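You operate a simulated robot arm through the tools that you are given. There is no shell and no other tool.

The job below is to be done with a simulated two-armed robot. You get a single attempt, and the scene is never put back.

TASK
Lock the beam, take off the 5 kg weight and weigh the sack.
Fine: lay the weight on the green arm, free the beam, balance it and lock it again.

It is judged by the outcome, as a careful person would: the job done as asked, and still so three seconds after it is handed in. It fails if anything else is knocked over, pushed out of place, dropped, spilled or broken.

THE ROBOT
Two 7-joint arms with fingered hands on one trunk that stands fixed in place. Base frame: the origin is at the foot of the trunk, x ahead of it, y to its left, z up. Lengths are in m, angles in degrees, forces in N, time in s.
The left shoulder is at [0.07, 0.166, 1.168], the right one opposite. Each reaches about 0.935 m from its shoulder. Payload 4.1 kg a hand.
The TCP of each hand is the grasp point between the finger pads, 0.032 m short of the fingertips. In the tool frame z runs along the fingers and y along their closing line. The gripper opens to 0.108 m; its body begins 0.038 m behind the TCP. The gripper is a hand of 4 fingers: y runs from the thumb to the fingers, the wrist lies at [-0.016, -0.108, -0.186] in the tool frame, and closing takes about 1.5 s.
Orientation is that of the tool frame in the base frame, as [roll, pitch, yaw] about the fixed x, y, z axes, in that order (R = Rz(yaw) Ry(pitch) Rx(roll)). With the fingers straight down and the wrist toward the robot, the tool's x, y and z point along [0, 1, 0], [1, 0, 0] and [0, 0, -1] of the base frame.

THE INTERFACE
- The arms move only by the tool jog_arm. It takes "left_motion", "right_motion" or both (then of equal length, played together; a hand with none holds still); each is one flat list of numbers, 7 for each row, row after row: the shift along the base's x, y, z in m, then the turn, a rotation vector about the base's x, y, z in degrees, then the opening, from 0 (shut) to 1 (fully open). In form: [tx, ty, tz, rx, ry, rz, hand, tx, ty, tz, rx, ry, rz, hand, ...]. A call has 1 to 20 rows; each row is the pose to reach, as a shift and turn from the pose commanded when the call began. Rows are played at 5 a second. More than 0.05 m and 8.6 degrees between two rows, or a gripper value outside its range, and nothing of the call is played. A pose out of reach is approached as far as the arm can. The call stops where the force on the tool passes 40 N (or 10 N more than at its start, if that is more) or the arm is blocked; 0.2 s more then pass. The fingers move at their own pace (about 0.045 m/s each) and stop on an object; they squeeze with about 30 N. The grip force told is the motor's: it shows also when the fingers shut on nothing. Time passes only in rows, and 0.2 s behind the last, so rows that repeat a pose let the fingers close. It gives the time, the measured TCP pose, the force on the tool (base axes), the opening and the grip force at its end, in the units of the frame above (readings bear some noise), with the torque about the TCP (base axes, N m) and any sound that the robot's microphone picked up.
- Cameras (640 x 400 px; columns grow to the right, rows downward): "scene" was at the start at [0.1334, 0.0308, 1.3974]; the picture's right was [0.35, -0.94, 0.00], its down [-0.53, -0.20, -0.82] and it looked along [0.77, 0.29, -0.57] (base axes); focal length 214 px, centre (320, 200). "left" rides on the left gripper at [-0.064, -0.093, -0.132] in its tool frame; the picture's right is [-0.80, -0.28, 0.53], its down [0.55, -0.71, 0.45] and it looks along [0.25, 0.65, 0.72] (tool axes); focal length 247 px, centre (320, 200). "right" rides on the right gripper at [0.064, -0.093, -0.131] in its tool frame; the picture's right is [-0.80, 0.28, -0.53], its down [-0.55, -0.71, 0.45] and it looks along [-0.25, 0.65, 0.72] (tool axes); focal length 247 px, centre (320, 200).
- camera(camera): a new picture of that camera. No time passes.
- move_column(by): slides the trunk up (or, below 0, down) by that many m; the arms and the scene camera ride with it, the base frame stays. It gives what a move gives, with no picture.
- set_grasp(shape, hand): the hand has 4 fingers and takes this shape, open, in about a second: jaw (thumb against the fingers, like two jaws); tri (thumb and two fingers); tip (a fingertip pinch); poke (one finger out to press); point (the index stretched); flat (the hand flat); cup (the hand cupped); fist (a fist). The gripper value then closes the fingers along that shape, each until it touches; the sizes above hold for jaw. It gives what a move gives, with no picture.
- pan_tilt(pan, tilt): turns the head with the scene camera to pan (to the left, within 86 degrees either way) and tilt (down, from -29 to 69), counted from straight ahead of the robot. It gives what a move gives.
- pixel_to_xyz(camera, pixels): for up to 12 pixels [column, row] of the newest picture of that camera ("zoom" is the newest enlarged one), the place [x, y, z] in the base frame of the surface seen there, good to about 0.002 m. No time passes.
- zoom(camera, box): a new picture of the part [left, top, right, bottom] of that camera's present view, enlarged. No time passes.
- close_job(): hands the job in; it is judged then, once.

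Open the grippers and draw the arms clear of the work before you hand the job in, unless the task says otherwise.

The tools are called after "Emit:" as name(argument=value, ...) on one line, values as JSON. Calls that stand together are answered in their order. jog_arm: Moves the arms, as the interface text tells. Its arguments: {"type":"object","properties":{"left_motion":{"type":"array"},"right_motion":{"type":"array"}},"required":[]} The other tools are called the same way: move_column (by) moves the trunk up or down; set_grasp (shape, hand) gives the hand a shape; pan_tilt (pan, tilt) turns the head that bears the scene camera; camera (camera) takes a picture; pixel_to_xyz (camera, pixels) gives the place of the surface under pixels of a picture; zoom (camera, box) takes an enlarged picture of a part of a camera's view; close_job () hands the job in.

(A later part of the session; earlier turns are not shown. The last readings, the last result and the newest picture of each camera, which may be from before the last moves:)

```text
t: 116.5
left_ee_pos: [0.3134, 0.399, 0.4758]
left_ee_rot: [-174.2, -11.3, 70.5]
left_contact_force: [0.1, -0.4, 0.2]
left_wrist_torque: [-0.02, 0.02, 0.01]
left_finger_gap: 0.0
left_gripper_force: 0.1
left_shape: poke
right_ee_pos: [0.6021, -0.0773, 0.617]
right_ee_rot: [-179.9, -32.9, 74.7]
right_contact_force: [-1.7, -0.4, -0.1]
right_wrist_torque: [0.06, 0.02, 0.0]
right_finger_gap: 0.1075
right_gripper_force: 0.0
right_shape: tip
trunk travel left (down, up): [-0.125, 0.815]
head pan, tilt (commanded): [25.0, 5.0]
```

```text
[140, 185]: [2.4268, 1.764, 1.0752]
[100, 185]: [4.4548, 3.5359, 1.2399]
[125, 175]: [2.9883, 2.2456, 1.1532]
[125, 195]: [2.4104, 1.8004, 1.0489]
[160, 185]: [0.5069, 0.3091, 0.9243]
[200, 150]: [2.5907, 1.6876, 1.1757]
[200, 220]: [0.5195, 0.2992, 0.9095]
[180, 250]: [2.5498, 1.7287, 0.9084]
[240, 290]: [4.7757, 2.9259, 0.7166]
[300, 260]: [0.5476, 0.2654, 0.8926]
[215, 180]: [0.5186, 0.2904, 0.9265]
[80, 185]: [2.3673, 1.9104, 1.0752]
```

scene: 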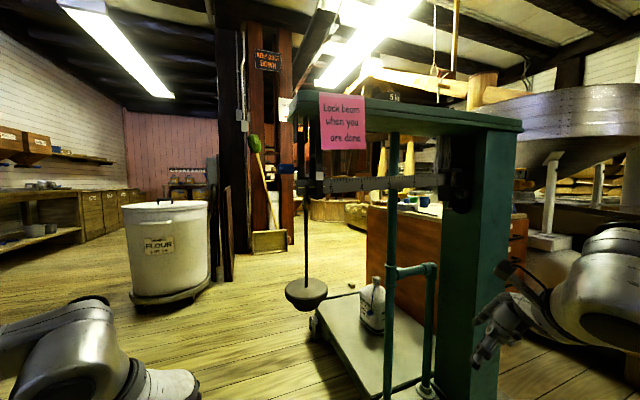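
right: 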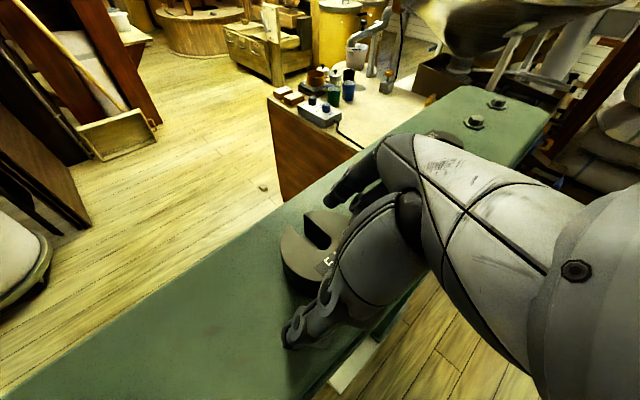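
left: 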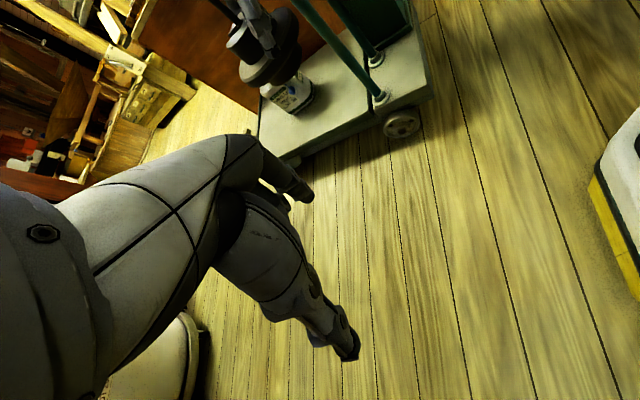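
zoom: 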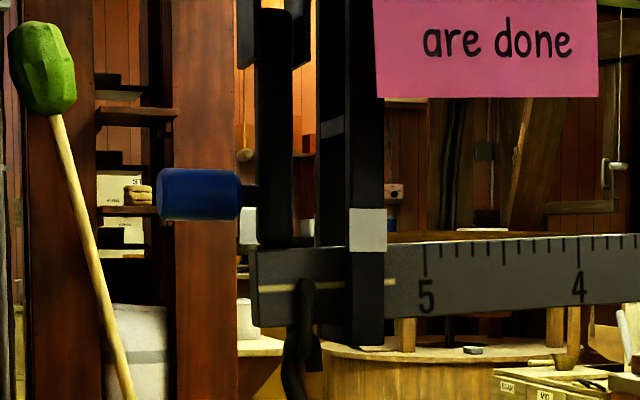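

The handle now hangs at about (0.512,0.300,0.922) with its left end beyond the beam tip. I'll turn the left hand so its poke finger points right along the beam direction (from the left end) and raise it to a staging point well left of the lever.

Emit:
jog_arm(left_motion=[0.006, 0.003, 0.029, -5.85, -1.81, 4.06, 1, 0.012, 0.006, 0.058, -11.7, -3.6, 8.1, 1, 0.018, 0.009, 0.087, -17.6, -5.4, 12.2, 1, 0.025, 0.012, 0.116, -23.4, -7.3, 16.2, 1, 0.031, 0.015, 0.145, -29.3, -9.1, 20.3, 1, 0.037, 0.018, 0.174, -35.1, -10.9, 24.3, 1, 0.043, 0.021, 0.203, -41.0, -12.7, 28.4, 1, 0.05, 0.024, 0.231, -46.8, -14.5, 32.5, 1, 0.056, 0.027, 0.26, -52.7, -16.3, 36.5, 1, 0.062, 0.03, 0.289, -58.5, -18.1, 40.6, 1, 0.068, 0.033, 0.318, -64.4, -20.0, 44.6, 1, 0.075, 0.036, 0.347, -70.2, -21.8, 48.7, 1, 0.081, 0.039, 0.376, -76.1, -23.6, 52.7, 1, 0.087, 0.041, 0.404, -81.9, -25.4, 56.8, 1, 0.087, 0.041, 0.404, -81.9, -25.4, 56.8, 1])

Emit:
camera(camera="scene")

Emit:
camera(camera="left")

```text
t: 119.7
left_ee_pos: [0.3993, 0.4408, 0.8825]
left_ee_rot: [179.4, 70.1, 135.6]
left_contact_force: [0.7, 0.0, -1.0]
left_wrist_torque: [-0.04, 0.0, 0.01]
left_finger_gap: 0.0
left_gripper_force: 0.0
left_shape: poke
right_ee_pos: [0.6014, -0.0779, 0.6173]
right_ee_rot: [180.0, -32.9, 74.9]
right_contact_force: [-0.9, 0.5, 0.1]
right_wrist_torque: [0.02, 0.01, 0.01]
right_finger_gap: 0.1077
right_gripper_force: 0.0
right_shape: tip
trunk travel left (down, up): [-0.125, 0.815]
head pan, tilt (commanded): [25.0, 5.0]
```

```text
taken
```

scene: 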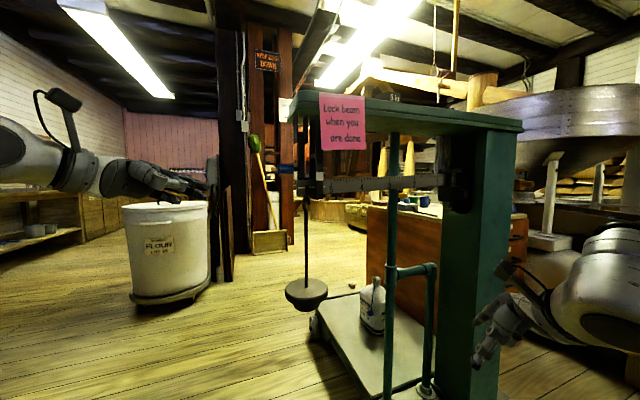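

```text
taken
```

left: 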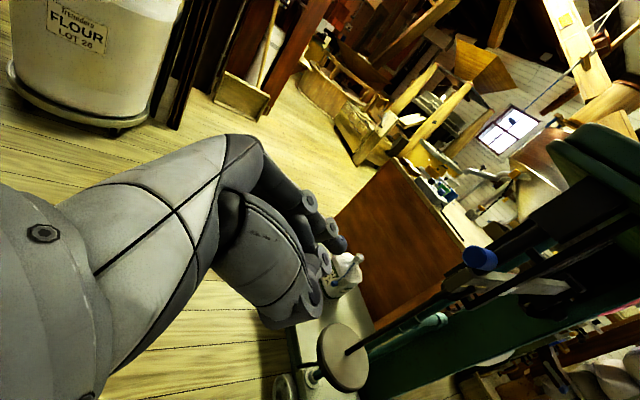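

The left hand is in place at (180,185), its finger pointing toward the lever. I'll measure the fingertip in the scene view.

Emit:
zoom(camera="scene", box=[120, 150, 220, 220])

Emit:
pixel_to_xyz(camera="zoom", pixels=[[540, 230], [560, 240], [500, 220], [520, 270], [480, 260], [440, 250], [400, 250], [545, 210], [350, 200], [460, 290]])

```text
5.71 times, centred on (170, 185) of scene
```

zoom: 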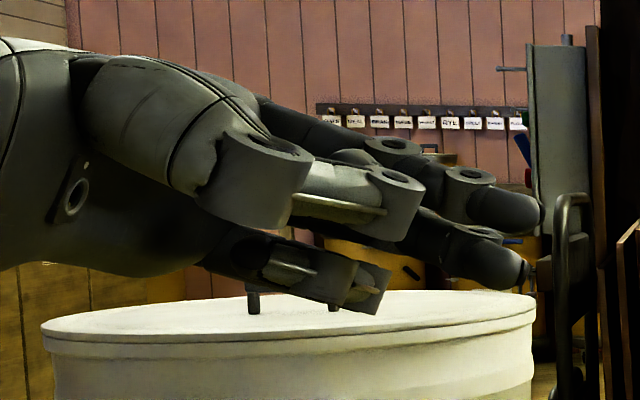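

```text
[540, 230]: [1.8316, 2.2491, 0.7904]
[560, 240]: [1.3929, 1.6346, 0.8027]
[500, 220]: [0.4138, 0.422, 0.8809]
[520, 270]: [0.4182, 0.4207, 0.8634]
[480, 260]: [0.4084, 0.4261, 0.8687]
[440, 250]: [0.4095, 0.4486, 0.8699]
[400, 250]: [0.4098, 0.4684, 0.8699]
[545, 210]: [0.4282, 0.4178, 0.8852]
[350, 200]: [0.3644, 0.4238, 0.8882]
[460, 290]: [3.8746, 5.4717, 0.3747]
```

The poke shape actually puts two fingers out (upper one ~0.011 m above the TCP, tips ~0.033 m beyond it). I'll slide the hand in from the left so the upper finger lies behind the hanging handle, stopping short of the beam tip.

Emit:
jog_arm(left_motion=[0.0096, -0.002, 0.017, 0, 0, 0, 1, 0.0192, -0.0041, 0.034, 0, 0, 0, 1, 0.0444, -0.0283, 0.034, 0, 0, 0, 1, 0.0696, -0.0524, 0.034, 0, 0, 0, 1, 0.0889, -0.0709, 0.034, 0, 0, 0, 1, 0.0889, -0.0709, 0.034, 0, 0, 0, 1])

Emit:
zoom(camera="scene", box=[220, 120, 340, 210])

Emit:
camera(camera="left")

```text
t: 121.1
left_ee_pos: [0.4892, 0.3681, 0.9152]
left_ee_rot: [179.5, 70.0, 135.8]
left_contact_force: [-0.1, -0.1, 0.4]
left_wrist_torque: [-0.01, 0.02, -0.04]
left_finger_gap: 0.0001
left_gripper_force: 0.1
left_shape: poke
right_ee_pos: [0.6015, -0.0779, 0.6158]
right_ee_rot: [179.9, -32.9, 75.0]
right_contact_force: [-0.2, -0.1, -0.3]
right_wrist_torque: [0.02, -0.02, 0.0]
right_finger_gap: 0.1077
right_gripper_force: 0.1
right_shape: tip
trunk travel left (down, up): [-0.125, 0.815]
head pan, tilt (commanded): [25.0, 5.0]
```

```text
4.44 times, centred on (280, 165) of scene
```

zoom: 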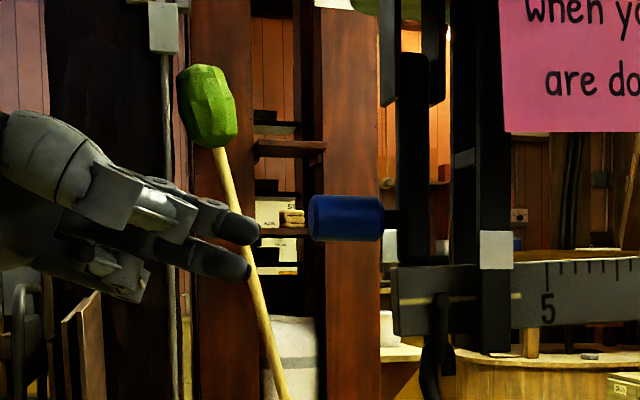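

```text
taken
```

left: 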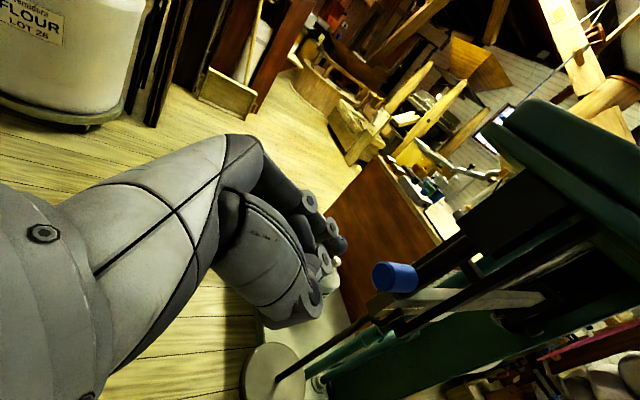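

The fingers are just left of the handle ((245,230) vs handle (345,218)). Checking their depth relative to it.

Emit:
zoom(camera="scene", box=[255, 150, 315, 190])

Emit:
pixel_to_xyz(camera="zoom", pixels=[[200, 215], [180, 200], [205, 290], [185, 280], [345, 190], [400, 190], [450, 190], [400, 165], [400, 225], [335, 190], [140, 170], [130, 215]])

```text
10.00 times, centred on (285, 170) of scene
```

zoom: 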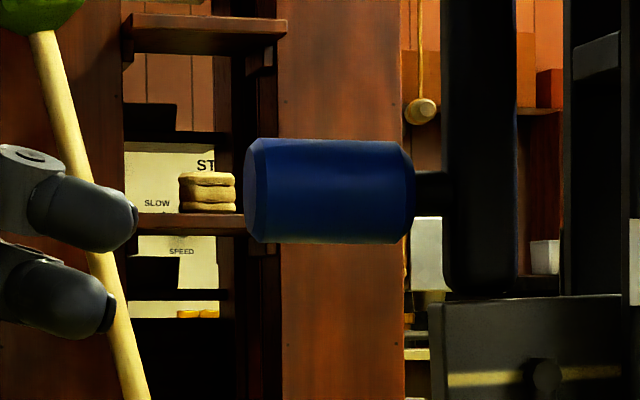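

```text
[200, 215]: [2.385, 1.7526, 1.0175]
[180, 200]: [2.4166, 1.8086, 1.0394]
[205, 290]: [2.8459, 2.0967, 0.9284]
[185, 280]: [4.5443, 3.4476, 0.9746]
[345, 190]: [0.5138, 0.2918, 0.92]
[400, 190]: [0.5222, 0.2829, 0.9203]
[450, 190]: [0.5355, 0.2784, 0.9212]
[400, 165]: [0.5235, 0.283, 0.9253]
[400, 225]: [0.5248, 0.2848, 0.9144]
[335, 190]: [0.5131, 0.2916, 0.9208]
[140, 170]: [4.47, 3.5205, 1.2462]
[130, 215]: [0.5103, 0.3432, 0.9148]
```

The finger lies ~13 mm behind the handle at nearly the same height. I'll slide it 45 mm further in, behind the handle, watching for contact.

Emit:
jog_arm(left_motion=[0.0108, -0.0104, 0, 0, 0, 0, 1, 0.0217, -0.0207, 0, 0, 0, 0, 1, 0.0325, -0.0311, 0, 0, 0, 0, 1, 0.0325, -0.0311, 0, 0, 0, 0, 1])

Emit:
zoom(camera="scene", box=[245, 140, 325, 200])

Emit:
zoom(camera="left", box=[220, 160, 440, 340])

```text
t: 122.1
left_ee_pos: [0.5211, 0.3385, 0.9124]
left_ee_rot: [179.7, 70.0, 135.8]
left_contact_force: [0.1, 0.4, 0.6]
left_wrist_torque: [0.0, 0.04, 0.01]
left_finger_gap: 0.0002
left_gripper_force: 0.0
left_shape: poke
right_ee_pos: [0.6013, -0.0781, 0.616]
right_ee_rot: [-179.9, -32.9, 74.8]
right_contact_force: [0.2, 0.0, 0.5]
right_wrist_torque: [0.03, 0.0, 0.02]
right_finger_gap: 0.1077
right_gripper_force: 0.0
right_shape: tip
trunk travel left (down, up): [-0.125, 0.815]
head pan, tilt (commanded): [25.0, 5.0]
```

```text
6.67 times, centred on (285, 170) of scene
```

zoom: 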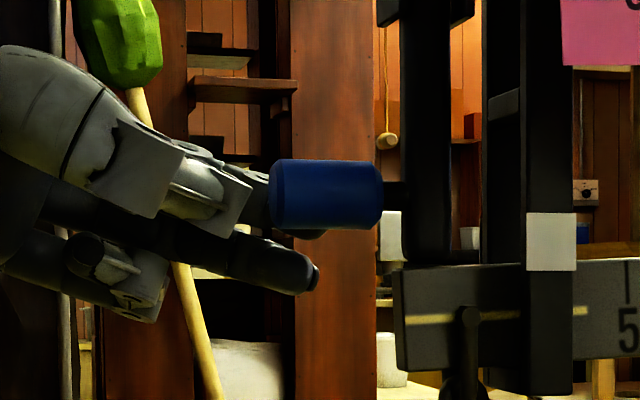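

```text
2.22 times, centred on (330, 250) of left
```

zoom: 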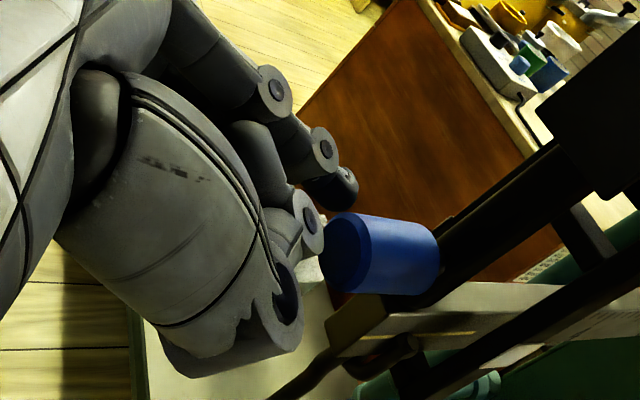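

The upper finger is now behind the handle. I'll pull it toward the front along its arc to about 45°, monitoring the force.

Emit:
jog_arm(left_motion=[-0.0041, -0.0043, 0.0007, 0, 0, 0, 1, -0.0083, -0.0086, 0.0013, 0, 0, 0, 1, -0.0152, -0.0158, -0.0005, 0, 0, 0, 1, -0.0215, -0.0225, -0.0015, 0, 0, 0, 1, -0.0283, -0.0295, -0.0005, 0, 0, 0, 1, -0.0348, -0.0363, 0.0009, 0, 0, 0, 1, -0.0411, -0.0428, 0.004, 0, 0, 0, 1, -0.0473, -0.0493, 0.0081, 0, 0, 0, 1])

Emit:
zoom(camera="scene", box=[245, 140, 345, 215])

Emit:
zoom(camera="left", box=[220, 160, 440, 340])

```text
t: 123.9
left_ee_pos: [0.4756, 0.2884, 0.9199]
left_ee_rot: [179.8, 69.9, 136.0]
left_contact_force: [1.0, 0.1, 0.1]
left_wrist_torque: [-0.05, 0.0, 0.0]
left_finger_gap: 0.0
left_gripper_force: 0.1
left_shape: poke
right_ee_pos: [0.6016, -0.0772, 0.6167]
right_ee_rot: [-179.9, -33.0, 74.8]
right_contact_force: [-0.7, -0.1, -0.1]
right_wrist_torque: [0.03, 0.02, 0.01]
right_finger_gap: 0.1077
right_gripper_force: 0.1
right_shape: tip
trunk travel left (down, up): [-0.125, 0.815]
head pan, tilt (commanded): [25.0, 5.0]
```

```text
5.33 times, centred on (295, 178) of scene
```

zoom: 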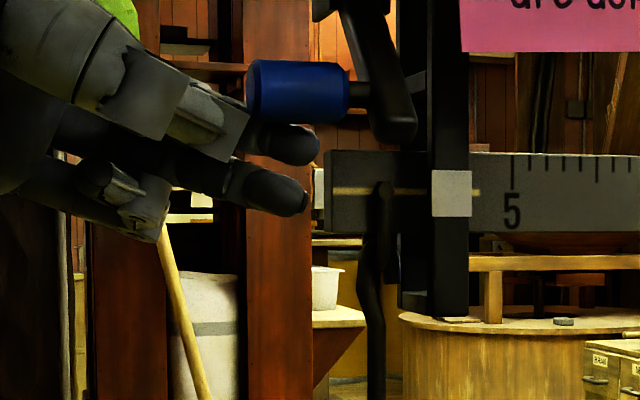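

```text
2.22 times, centred on (330, 250) of left
```

zoom: 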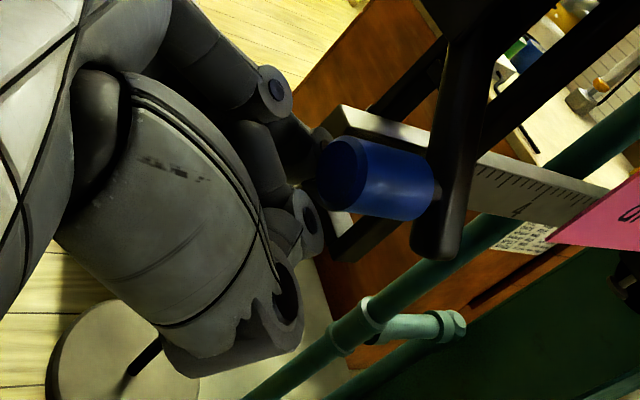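

The lever has swung out and the beam's tip has risen: it's free. I'll continue lifting the handle to its original horizontal position.

Emit:
jog_arm(left_motion=[-0.0053, -0.0055, 0.0058, 0, 0, 0, 1, -0.0106, -0.0111, 0.0117, 0, 0, 0, 1, -0.0148, -0.0154, 0.0193, 0, 0, 0, 1, -0.0189, -0.0197, 0.0269, 0, 0, 0, 1, -0.0217, -0.0227, 0.036, 0, 0, 0, 1, -0.0242, -0.0252, 0.0447, 0, 0, 0, 1, -0.0242, -0.0252, 0.05, 0, 0, 0, 1])

Emit:
zoom(camera="scene", box=[245, 120, 345, 215])

Emit:
zoom(camera="left", box=[220, 130, 440, 340])

```text
t: 125.5
left_ee_pos: [0.4525, 0.2643, 0.9686]
left_ee_rot: [-179.6, 69.7, 136.7]
left_contact_force: [0.3, 2.0, -16.7]
left_wrist_torque: [0.02, 0.16, -0.02]
left_finger_gap: 0.0
left_gripper_force: 0.1
left_shape: poke
right_ee_pos: [0.6025, -0.0778, 0.6145]
right_ee_rot: [-180.0, -32.8, 74.9]
right_contact_force: [0.6, -0.5, -1.0]
right_wrist_torque: [-0.01, 0.0, -0.03]
right_finger_gap: 0.1078
right_gripper_force: 0.0
right_shape: tip
trunk travel left (down, up): [-0.125, 0.815]
head pan, tilt (commanded): [25.0, 5.0]
```

```text
4.21 times, centred on (295, 168) of scene
```

zoom: 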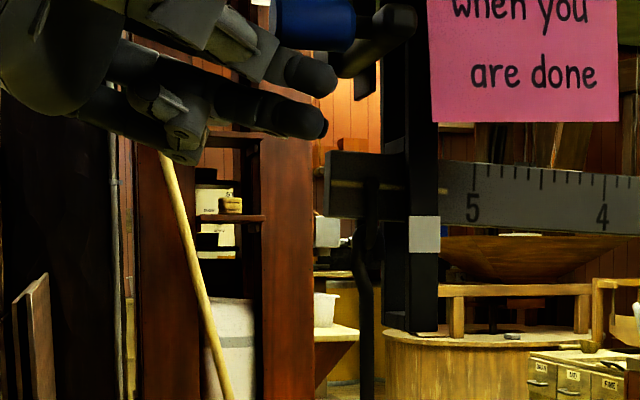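

```text
1.90 times, centred on (330, 235) of left
```

zoom: 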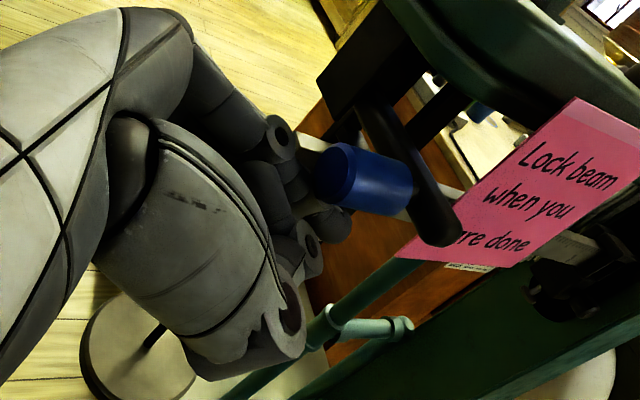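

The lever is against its upper stop, and the beam tip has swung fully up (yellow line above the white plate): the sack outweighs the zeroed poise. I'll lower the finger off the handle and withdraw the left hand to the left.

Emit:
jog_arm(left_motion=[0, 0, -0.012, 0, 0, 0, 1, -0.003, -0.002, -0.02, 0, 0, 0, 1, -0.03, 0.024, -0.02, 0, 0, 0, 1, -0.06, 0.052, -0.02, 0, 0, 0, 1, -0.09, 0.08, -0.02, 0, 0, 0, 1, -0.11, 0.11, -0.02, 0, 0, 0, 1, -0.12, 0.14, -0.03, 0, 0, 0, 1])

Emit:
camera(camera="scene")

Emit:
zoom(camera="scene", box=[270, 100, 370, 200])

```text
t: 127.1
left_ee_pos: [0.3313, 0.405, 0.9416]
left_ee_rot: [179.9, 69.9, 136.1]
left_contact_force: [0.4, 0.2, 0.6]
left_wrist_torque: [-0.01, -0.03, -0.04]
left_finger_gap: 0.0001
left_gripper_force: 0.0
left_shape: poke
right_ee_pos: [0.6018, -0.0773, 0.618]
right_ee_rot: [-180.0, -32.9, 74.9]
right_contact_force: [-0.1, 0.4, 0.3]
right_wrist_torque: [-0.01, -0.01, 0.0]
right_finger_gap: 0.1075
right_gripper_force: 0.1
right_shape: tip
trunk travel left (down, up): [-0.125, 0.815]
head pan, tilt (commanded): [25.0, 5.0]
```

```text
taken
```

scene: 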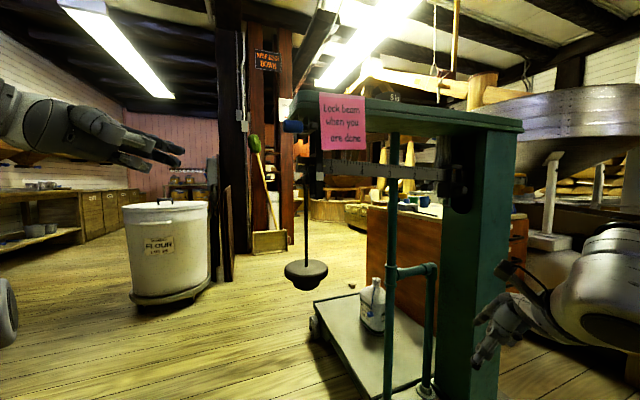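

```text
4.00 times, centred on (320, 150) of scene
```

zoom: 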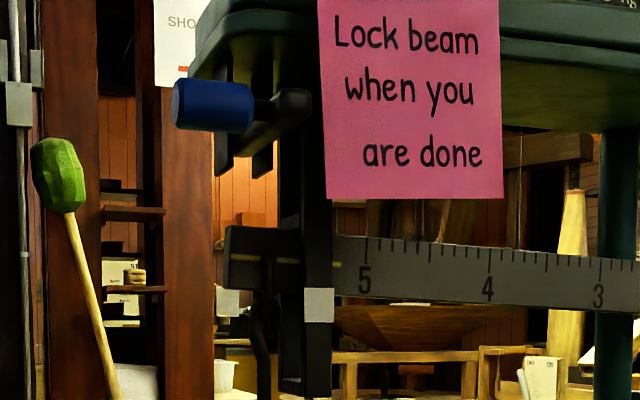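

The lever stays up and the beam rests at its upper stop. Now I look at the poise in detail.

Emit:
zoom(camera="scene", box=[400, 140, 490, 220])

Emit:
pixel_to_xyz(camera="zoom", pixels=[[375, 150], [430, 150], [460, 150], [410, 200], [380, 210], [445, 225], [470, 230], [410, 120], [350, 160], [300, 160], [410, 255], [350, 230]])

```text
5.00 times, centred on (445, 180) of scene
```

zoom: 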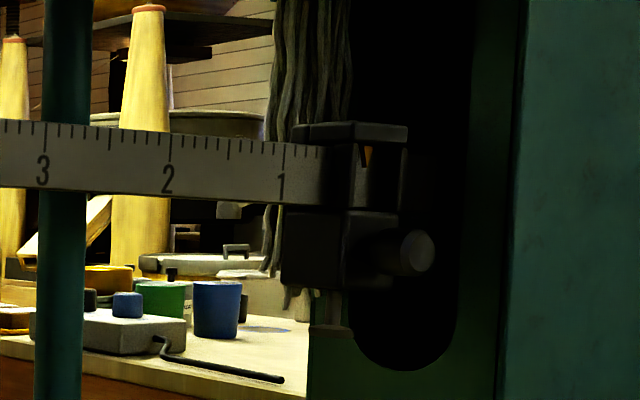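

```text
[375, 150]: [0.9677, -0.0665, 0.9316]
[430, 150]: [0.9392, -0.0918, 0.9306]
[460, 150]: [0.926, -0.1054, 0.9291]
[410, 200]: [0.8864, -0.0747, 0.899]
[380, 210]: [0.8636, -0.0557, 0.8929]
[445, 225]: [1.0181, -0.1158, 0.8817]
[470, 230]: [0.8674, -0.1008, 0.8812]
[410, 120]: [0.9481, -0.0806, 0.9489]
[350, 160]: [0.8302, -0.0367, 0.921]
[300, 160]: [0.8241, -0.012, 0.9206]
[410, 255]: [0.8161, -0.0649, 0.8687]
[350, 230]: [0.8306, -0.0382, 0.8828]
```

The poise has a round knob sticking out at about (0.816,-0.065,0.869), good for a fingertip pinch (thumb below, index above). I'll turn the right hand to point at the scale's face with the closing line vertical, well in front of it.

Emit:
jog_arm(right_motion=[0.002, -0.012, 0.015, -0.5, -6.9, 2.3, 1, 0.003, -0.023, 0.03, -0.9, -13.8, 4.6, 1, 0.005, -0.035, 0.045, -1.4, -20.6, 6.9, 1, 0.007, -0.047, 0.06, -1.9, -27.5, 9.1, 1, 0.008, -0.058, 0.075, -2.3, -34.4, 11.4, 1, 0.01, -0.07, 0.09, -2.8, -41.3, 13.7, 1, 0.012, -0.082, 0.105, -3.3, -48.1, 16.0, 1, 0.013, -0.093, 0.12, -3.7, -55.0, 18.3, 1, 0.015, -0.105, 0.135, -4.2, -61.9, 20.6, 1, 0.017, -0.117, 0.15, -4.7, -68.8, 22.8, 1, 0.018, -0.128, 0.165, -5.1, -75.6, 25.1, 1, 0.02, -0.14, 0.18, -5.6, -82.5, 27.4, 1])

Emit:
pan_tilt(pan=10, tilt=5)

Emit:
camera(camera="scene")

Emit:
camera(camera="right")

```text
t: 129.7
left_ee_pos: [0.3319, 0.404, 0.9419]
left_ee_rot: [179.9, 69.9, 136.2]
left_contact_force: [-0.1, 0.5, -0.3]
left_wrist_torque: [0.02, 0.0, 0.02]
left_finger_gap: 0.0001
left_gripper_force: 0.1
left_shape: poke
right_ee_pos: [0.6229, -0.2185, 0.795]
right_ee_rot: [99.9, 0.1, 136.0]
right_contact_force: [1.1, 0.2, -0.4]
right_wrist_torque: [0.03, 0.01, 0.03]
right_finger_gap: 0.1077
right_gripper_force: 0.0
right_shape: tip
trunk travel left (down, up): [-0.125, 0.815]
head pan, tilt (commanded): [25.0, 5.0]
```

```text
t: 130.5
left_ee_pos: [0.3317, 0.4034, 0.9418]
left_ee_rot: [179.7, 69.9, 136.0]
left_contact_force: [0.2, -0.1, -0.1]
left_wrist_torque: [-0.05, -0.01, 0.02]
left_finger_gap: 0.0002
left_gripper_force: 0.0
left_shape: poke
right_ee_pos: [0.6225, -0.2171, 0.7949]
right_ee_rot: [99.9, -0.1, 136.1]
right_contact_force: [0.3, -0.2, 0.1]
right_wrist_torque: [0.01, 0.02, -0.02]
right_finger_gap: 0.1075
right_gripper_force: 0.1
right_shape: tip
trunk travel left (down, up): [-0.125, 0.815]
head pan, tilt (commanded): [10.0, 5.0]
```

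```text
taken
```

scene: 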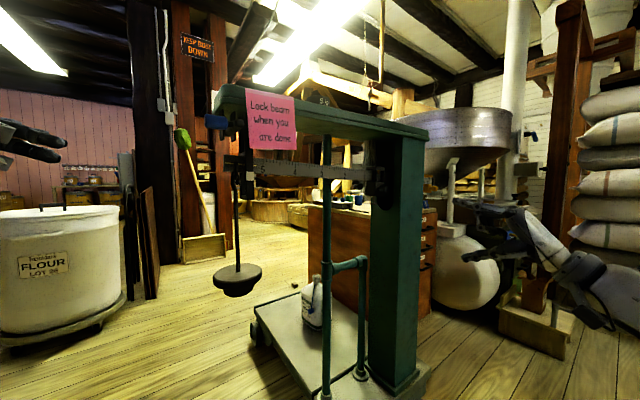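

```text
taken
```

right: 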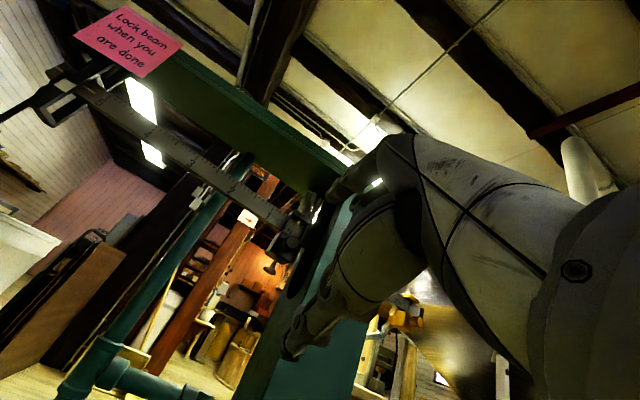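

The pose was reached. The right camera sees the poise at (290,240); I'll enlarge it from both cameras and measure the knob.

Emit:
zoom(camera="right", box=[240, 180, 340, 300])

Emit:
zoom(camera="scene", box=[335, 135, 405, 205])

Emit:
pixel_to_xyz(camera="zoom", pixels=[[390, 250], [410, 250], [425, 250], [410, 230], [410, 270], [350, 240], [320, 230], [300, 180], [340, 150], [400, 150], [370, 250], [290, 240]])

```text
3.33 times, centred on (290, 240) of right
```

zoom: 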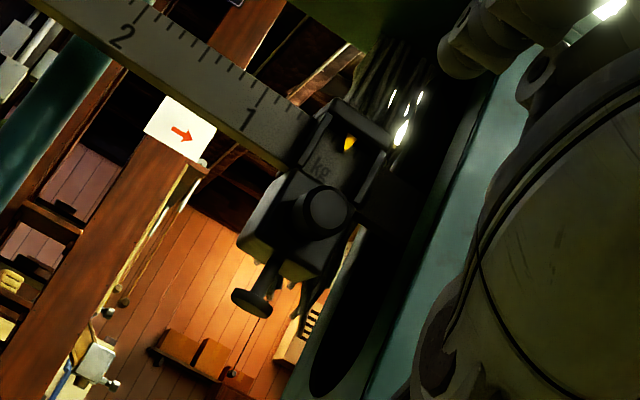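

```text
5.71 times, centred on (370, 170) of scene
```

zoom: 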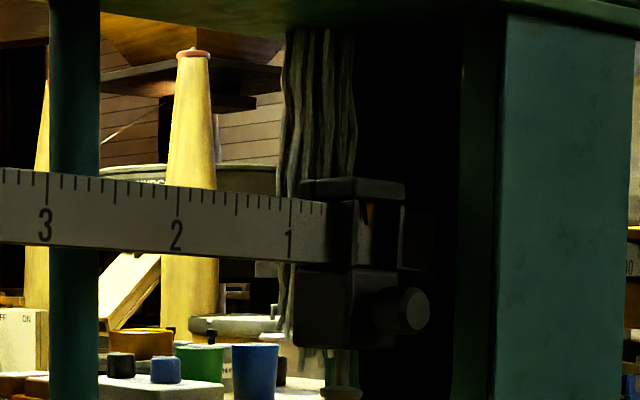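

```text
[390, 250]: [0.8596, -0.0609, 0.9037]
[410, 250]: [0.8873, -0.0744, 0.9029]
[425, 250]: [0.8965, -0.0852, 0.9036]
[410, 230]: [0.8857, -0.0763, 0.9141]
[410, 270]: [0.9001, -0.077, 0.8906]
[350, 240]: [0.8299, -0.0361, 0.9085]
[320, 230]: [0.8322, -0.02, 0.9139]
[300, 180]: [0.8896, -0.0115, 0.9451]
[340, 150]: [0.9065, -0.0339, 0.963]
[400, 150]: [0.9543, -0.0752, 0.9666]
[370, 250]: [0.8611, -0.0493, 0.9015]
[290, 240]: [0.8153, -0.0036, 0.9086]
```

The poise shows an orange pointer at the window's top. Measuring the knob at (415,310) in the scene enlargement.

Emit:
pixel_to_xyz(camera="zoom", pixels=[[415, 310], [425, 310], [405, 312], [388, 310], [415, 296], [415, 326], [375, 310], [340, 310], [310, 310], [368, 215], [395, 192], [345, 390]])

Emit:
zoom(camera="right", box=[240, 180, 340, 300])

Emit:
pixel_to_xyz(camera="zoom", pixels=[[325, 210], [340, 205], [310, 215], [325, 195], [325, 225], [300, 210], [270, 230], [350, 145], [340, 120], [370, 150], [250, 300], [300, 150]])

```text
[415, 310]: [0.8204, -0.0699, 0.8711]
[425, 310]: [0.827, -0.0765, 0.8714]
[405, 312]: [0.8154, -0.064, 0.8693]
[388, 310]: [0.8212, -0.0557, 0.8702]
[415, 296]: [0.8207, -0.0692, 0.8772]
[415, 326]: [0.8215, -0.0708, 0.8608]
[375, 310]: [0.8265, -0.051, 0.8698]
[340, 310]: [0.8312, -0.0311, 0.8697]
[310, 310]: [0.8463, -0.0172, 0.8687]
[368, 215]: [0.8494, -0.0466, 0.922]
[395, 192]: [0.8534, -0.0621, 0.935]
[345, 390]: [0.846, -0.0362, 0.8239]
```

```text
3.33 times, centred on (290, 240) of right
```

zoom: 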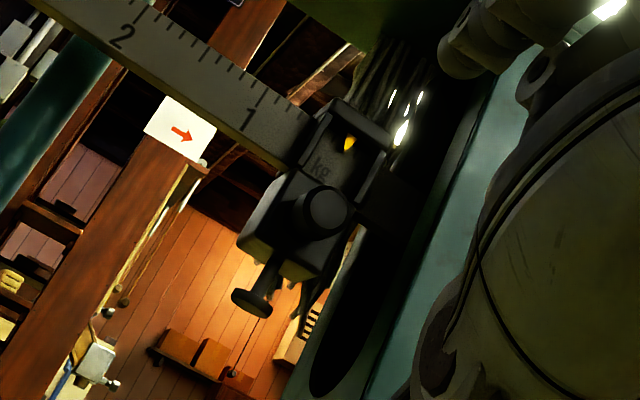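

```text
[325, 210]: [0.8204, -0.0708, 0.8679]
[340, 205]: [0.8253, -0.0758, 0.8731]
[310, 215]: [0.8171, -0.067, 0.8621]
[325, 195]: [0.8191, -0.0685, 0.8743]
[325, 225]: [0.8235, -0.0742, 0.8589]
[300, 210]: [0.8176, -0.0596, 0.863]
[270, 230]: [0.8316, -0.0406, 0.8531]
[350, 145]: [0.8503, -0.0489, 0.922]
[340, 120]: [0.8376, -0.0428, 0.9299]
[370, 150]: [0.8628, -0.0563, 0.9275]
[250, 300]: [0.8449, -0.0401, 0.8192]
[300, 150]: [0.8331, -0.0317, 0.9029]
```

The knob's end centre is (0.8204,-0.0705,0.868), radius ≈0.0095, sticking out 0.03 m. I'll measure the tick marks to map position to kg.

Emit:
zoom(camera="scene", box=[240, 145, 380, 195])

Emit:
pixel_to_xyz(camera="zoom", pixels=[[105, 120], [215, 122], [320, 128], [445, 135], [525, 140], [590, 146], [60, 110], [260, 125]])

Emit:
pan_tilt(pan=15, tilt=3)

Emit:
zoom(camera="scene", box=[260, 130, 340, 200])

```text
4.57 times, centred on (310, 170) of scene
```

zoom: 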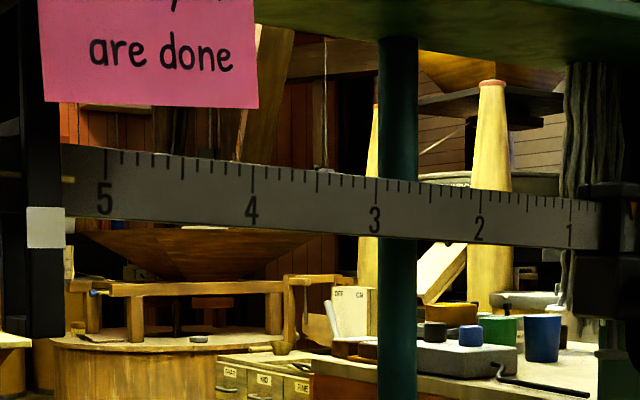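

```text
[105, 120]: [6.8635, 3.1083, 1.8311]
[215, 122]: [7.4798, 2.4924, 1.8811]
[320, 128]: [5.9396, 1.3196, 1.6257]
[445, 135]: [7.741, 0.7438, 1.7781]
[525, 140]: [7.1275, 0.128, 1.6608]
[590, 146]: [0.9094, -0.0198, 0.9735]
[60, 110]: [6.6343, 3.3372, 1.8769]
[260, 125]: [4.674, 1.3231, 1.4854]
```

```text
t: 131.1
left_ee_pos: [0.3311, 0.4033, 0.9421]
left_ee_rot: [179.6, 70.0, 135.9]
left_contact_force: [0.1, 0.8, 0.1]
left_wrist_torque: [-0.04, 0.01, -0.01]
left_finger_gap: 0.0
left_gripper_force: 0.0
left_shape: poke
right_ee_pos: [0.6224, -0.2179, 0.7944]
right_ee_rot: [99.9, -0.1, 135.9]
right_contact_force: [-0.2, -0.7, 0.5]
right_wrist_torque: [0.01, 0.0, -0.01]
right_finger_gap: 0.1077
right_gripper_force: 0.1
right_shape: tip
trunk travel left (down, up): [-0.125, 0.815]
head pan, tilt (commanded): [15.0, 3.0]
```

```text
5.71 times, centred on (300, 165) of scene
```

zoom: 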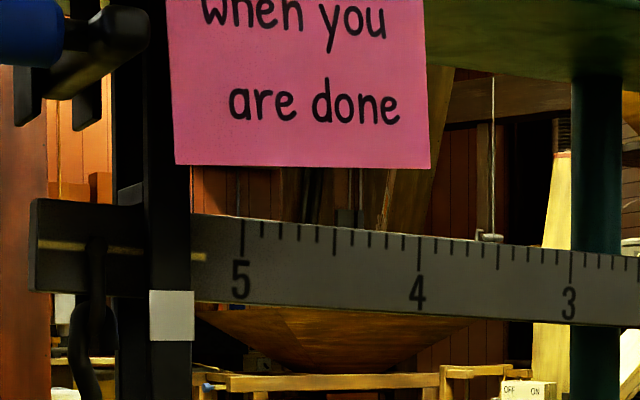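

Querying the tick positions in this enlargement (5 at (242,232), 4 at (418,248), 3 at (571,262)) and the indicator marks.

Emit:
pixel_to_xyz(camera="zoom", pixels=[[244, 245], [420, 262], [573, 275], [60, 245], [200, 258], [172, 295], [172, 335], [230, 250], [335, 255], [500, 268]])

Emit:
zoom(camera="scene", box=[310, 140, 400, 200])

Emit:
pixel_to_xyz(camera="zoom", pixels=[[150, 190], [280, 200], [390, 215]])

```text
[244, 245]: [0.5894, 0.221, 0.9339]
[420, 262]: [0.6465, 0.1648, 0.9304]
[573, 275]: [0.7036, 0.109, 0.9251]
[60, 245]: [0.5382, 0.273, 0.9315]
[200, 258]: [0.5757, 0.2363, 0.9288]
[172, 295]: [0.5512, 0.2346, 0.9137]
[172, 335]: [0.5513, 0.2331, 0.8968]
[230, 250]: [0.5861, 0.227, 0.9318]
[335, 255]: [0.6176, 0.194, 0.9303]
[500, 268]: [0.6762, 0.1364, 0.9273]
```

```text
6.67 times, centred on (355, 170) of scene
```

zoom: 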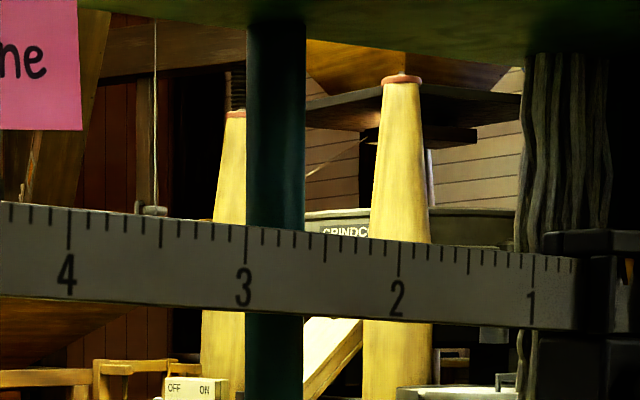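

```text
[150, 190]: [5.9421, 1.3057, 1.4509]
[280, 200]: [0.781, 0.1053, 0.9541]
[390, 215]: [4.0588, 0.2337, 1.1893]
```

The scale maps 0.080 m per kg (5 at w=−0.273, 3 at −0.433), so the poise pointer is near 0.3 kg. I'll bring the right hand to a staging point 0.1 m in front of the knob.

Emit:
jog_arm(right_motion=[0.032, 0.02, 0.0194, 0, 0, 0, 1, 0.064, 0.04, 0.0388, 0, 0, 0, 1, 0.0966, 0.06, 0.0582, 0, 0, 0, 1, 0.1288, 0.0796, 0.0776, 0, 0, 0, 1, 0.1288, 0.0796, 0.0776, 0, 0, 0, 1])

Emit:
camera(camera="right")

Emit:
zoom(camera="scene", box=[330, 130, 430, 230])

```text
t: 132.3
left_ee_pos: [0.3307, 0.4041, 0.9424]
left_ee_rot: [179.7, 70.0, 135.9]
left_contact_force: [0.4, -0.3, 0.2]
left_wrist_torque: [0.0, 0.0, -0.01]
left_finger_gap: 0.0
left_gripper_force: 0.0
left_shape: poke
right_ee_pos: [0.7513, -0.1365, 0.8724]
right_ee_rot: [100.0, 0.0, 136.2]
right_contact_force: [0.6, 0.1, 1.4]
right_wrist_torque: [0.01, -0.02, -0.03]
right_finger_gap: 0.1075
right_gripper_force: 0.0
right_shape: tip
trunk travel left (down, up): [-0.125, 0.815]
head pan, tilt (commanded): [15.0, 3.0]
```

```text
taken
```

right: 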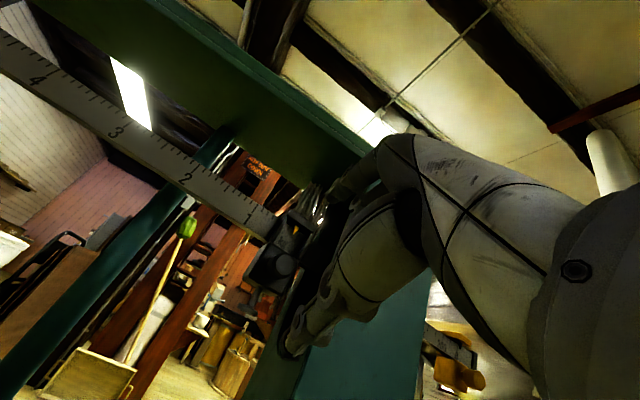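

```text
4.00 times, centred on (380, 180) of scene
```

zoom: 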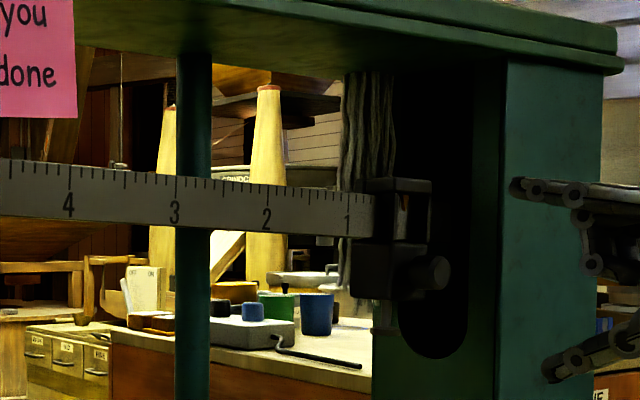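

The index (above) and thumb (below) are lined up with the knob. Advancing to 2.5 cm short of the final depth first.

Emit:
jog_arm(right_motion=[0.016, 0.0167, -0.0007, 0, 0, 0, 1, 0.032, 0.0334, -0.0013, 0, 0, 0, 1, 0.048, 0.05, -0.002, 0, 0, 0, 1, 0.048, 0.05, -0.002, 0, 0, 0, 1])

Emit:
zoom(camera="scene", box=[350, 140, 430, 220])

Emit:
zoom(camera="right", box=[220, 160, 400, 380])

```text
t: 133.3
left_ee_pos: [0.3309, 0.4026, 0.9409]
left_ee_rot: [179.9, 70.0, 136.2]
left_contact_force: [0.4, 0.0, -0.1]
left_wrist_torque: [0.0, -0.01, 0.01]
left_finger_gap: 0.0
left_gripper_force: 0.2
left_shape: poke
right_ee_pos: [0.799, -0.0873, 0.8714]
right_ee_rot: [99.8, 0.0, 136.1]
right_contact_force: [0.5, 0.0, -0.3]
right_wrist_torque: [0.03, 0.03, 0.02]
right_finger_gap: 0.1078
right_gripper_force: 0.1
right_shape: tip
trunk travel left (down, up): [-0.125, 0.815]
head pan, tilt (commanded): [15.0, 3.0]
```

```text
5.00 times, centred on (390, 180) of scene
```

zoom: 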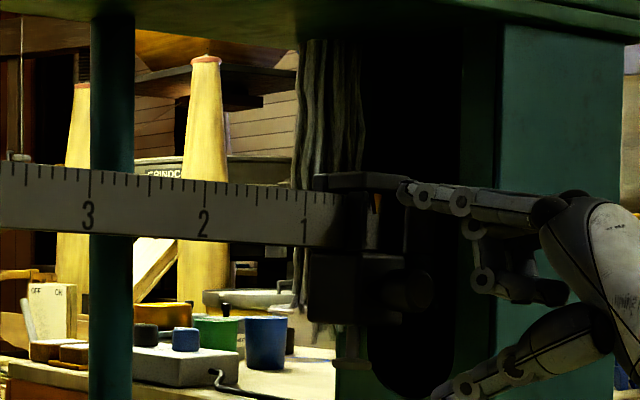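

```text
1.82 times, centred on (310, 270) of right
```

zoom: 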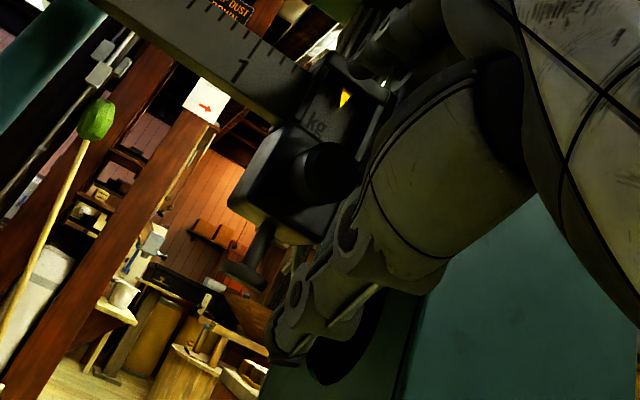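

Checking the fingertip positions against the knob before going in.

Emit:
pixel_to_xyz(camera="scene", pixels=[[431, 178], [433, 179], [440, 180], [446, 216]])

Emit:
zoom(camera="scene", box=[390, 160, 450, 225])

Emit:
pixel_to_xyz(camera="zoom", pixels=[[105, 100], [120, 115], [175, 115], [280, 140], [310, 200], [200, 320], [150, 340], [130, 230], [170, 225], [250, 300]])

```text
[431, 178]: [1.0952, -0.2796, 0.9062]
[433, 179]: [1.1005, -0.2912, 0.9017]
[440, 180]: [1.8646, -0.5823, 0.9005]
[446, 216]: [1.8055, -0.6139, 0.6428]
```

```text
6.15 times, centred on (420, 192) of scene
```

zoom: 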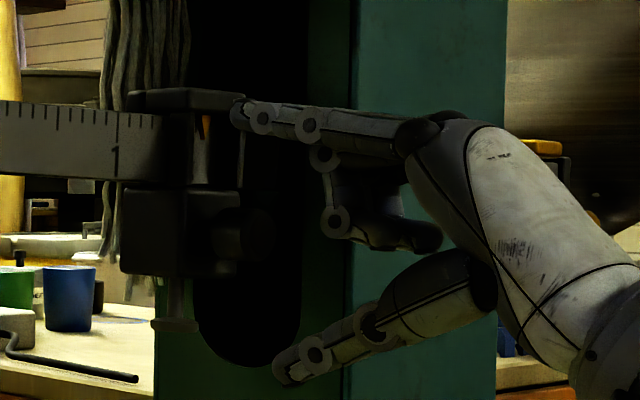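

```text
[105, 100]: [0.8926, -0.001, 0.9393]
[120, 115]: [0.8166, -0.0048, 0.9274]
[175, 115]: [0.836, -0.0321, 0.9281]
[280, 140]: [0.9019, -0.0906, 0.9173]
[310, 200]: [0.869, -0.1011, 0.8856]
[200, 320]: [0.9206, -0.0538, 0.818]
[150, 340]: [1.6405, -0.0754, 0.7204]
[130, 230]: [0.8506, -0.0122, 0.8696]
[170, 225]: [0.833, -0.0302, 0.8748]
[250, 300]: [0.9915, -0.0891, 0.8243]
```

Querying the index tip (245,112), thumb tip (285,370) and the knob (250,235) in this enlargement.

Emit:
pixel_to_xyz(camera="zoom", pixels=[[243, 112], [262, 120], [308, 125], [285, 372], [315, 355], [250, 232], [262, 235], [235, 235], [333, 220], [410, 235]])

```text
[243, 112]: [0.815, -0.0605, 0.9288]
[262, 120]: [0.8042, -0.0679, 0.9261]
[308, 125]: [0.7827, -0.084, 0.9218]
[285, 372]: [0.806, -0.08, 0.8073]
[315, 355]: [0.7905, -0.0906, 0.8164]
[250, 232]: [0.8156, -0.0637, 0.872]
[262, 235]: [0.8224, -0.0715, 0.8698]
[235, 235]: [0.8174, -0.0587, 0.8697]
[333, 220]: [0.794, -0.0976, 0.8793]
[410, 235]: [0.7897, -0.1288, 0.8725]
```

Both tips are aligned with the knob (w≈−0.64, mid-height 0.868). Advancing the last 2.4 cm and closing gently.

Emit:
jog_arm(right_motion=[0.0083, 0.0087, 0, 0, 0, 0, 1, 0.0166, 0.0173, 0, 0, 0, 0, 1, 0.0166, 0.0173, 0, 0, 0, 0, 0.8, 0.0166, 0.0173, 0, 0, 0, 0, 0.6, 0.0166, 0.0173, 0, 0, 0, 0, 0.45, 0.0166, 0.0173, 0, 0, 0, 0, 0.35, 0.0166, 0.0173, 0, 0, 0, 0, 0.3])

Emit:
zoom(camera="scene", box=[370, 150, 440, 220])

```text
t: 134.2
left_ee_pos: [0.3279, 0.4011, 0.9456]
left_ee_rot: [179.1, 70.1, 135.5]
left_contact_force: [0.0, -0.1, -0.4]
left_wrist_torque: [-0.01, -0.02, 0.0]
left_finger_gap: 0.0
left_gripper_force: 0.0
left_shape: poke
right_ee_pos: [0.8101, -0.0754, 0.8818]
right_ee_rot: [98.9, 0.0, 136.1]
right_contact_force: [-27.7, -26.2, 4.4]
right_wrist_torque: [1.49, -1.6, 0.15]
right_finger_gap: 0.0741
right_gripper_force: 0.1
right_shape: tip
trunk travel left (down, up): [-0.125, 0.815]
head pan, tilt (commanded): [15.0, 3.0]
stopped in row 4 (right hand): the force on the tool passed its limit at 41 N (the readings are from after the stop); the commanded pose is now the measured one
```

```text
5.71 times, centred on (405, 185) of scene
```

zoom: 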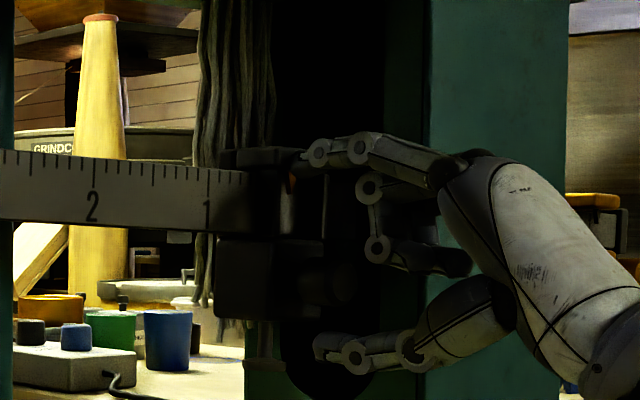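

A fingertip pushed against the poise frame (fingers reach forward as they close). Backing off 2.5 cm and checking.

Emit:
jog_arm(right_motion=[-0.007, -0.0072, 0, 0, 0, 0, 0.65, -0.0139, -0.0144, -0.004, 0, 0, 0, 0.65, -0.0173, -0.018, -0.01, 0, 0, 0, 0.65])

Emit:
camera(camera="scene")

Emit:
zoom(camera="scene", box=[370, 150, 440, 220])

```text
t: 135.0
left_ee_pos: [0.3312, 0.4026, 0.9416]
left_ee_rot: [179.7, 70.0, 136.0]
left_contact_force: [0.2, -0.1, -0.2]
left_wrist_torque: [0.0, 0.01, -0.02]
left_finger_gap: 0.0
left_gripper_force: 0.1
left_shape: poke
right_ee_pos: [0.7983, -0.0896, 0.8629]
right_ee_rot: [99.6, 0.0, 136.1]
right_contact_force: [-0.4, 0.3, 0.9]
right_wrist_torque: [0.01, 0.0, 0.03]
right_finger_gap: 0.0704
right_gripper_force: 0.1
right_shape: tip
trunk travel left (down, up): [-0.125, 0.815]
head pan, tilt (commanded): [15.0, 3.0]
```

```text
taken
```

scene: 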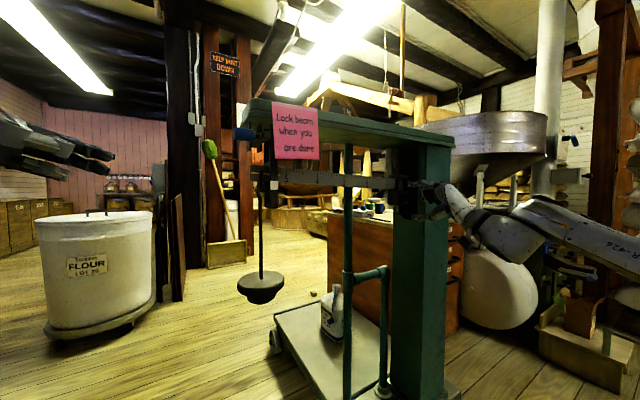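

```text
5.71 times, centred on (405, 185) of scene
```

zoom: 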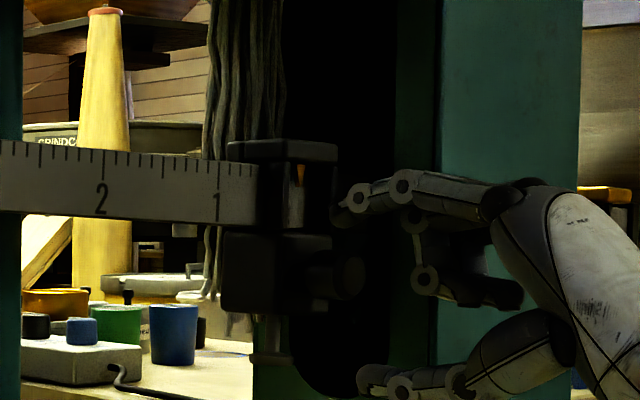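

Clear now. I'll measure where the tips are at this half-closed gap to choose the right depth.

Emit:
pixel_to_xyz(camera="zoom", pixels=[[342, 212], [360, 197], [402, 185], [364, 378], [400, 388], [355, 275], [345, 278], [365, 278], [300, 185], [335, 150]])

Emit:
zoom(camera="right", box=[220, 160, 400, 380])

```text
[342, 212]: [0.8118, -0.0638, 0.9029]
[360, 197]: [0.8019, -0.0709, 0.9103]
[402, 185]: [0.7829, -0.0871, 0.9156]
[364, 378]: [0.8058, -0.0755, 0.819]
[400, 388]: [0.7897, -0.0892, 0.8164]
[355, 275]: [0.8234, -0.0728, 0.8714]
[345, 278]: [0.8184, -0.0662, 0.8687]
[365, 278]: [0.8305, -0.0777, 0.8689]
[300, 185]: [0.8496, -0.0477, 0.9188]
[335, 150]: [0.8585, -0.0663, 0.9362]
```

```text
1.82 times, centred on (310, 270) of right
```

zoom: 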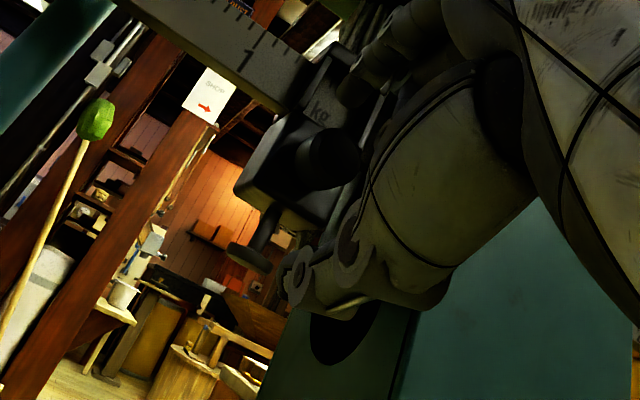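

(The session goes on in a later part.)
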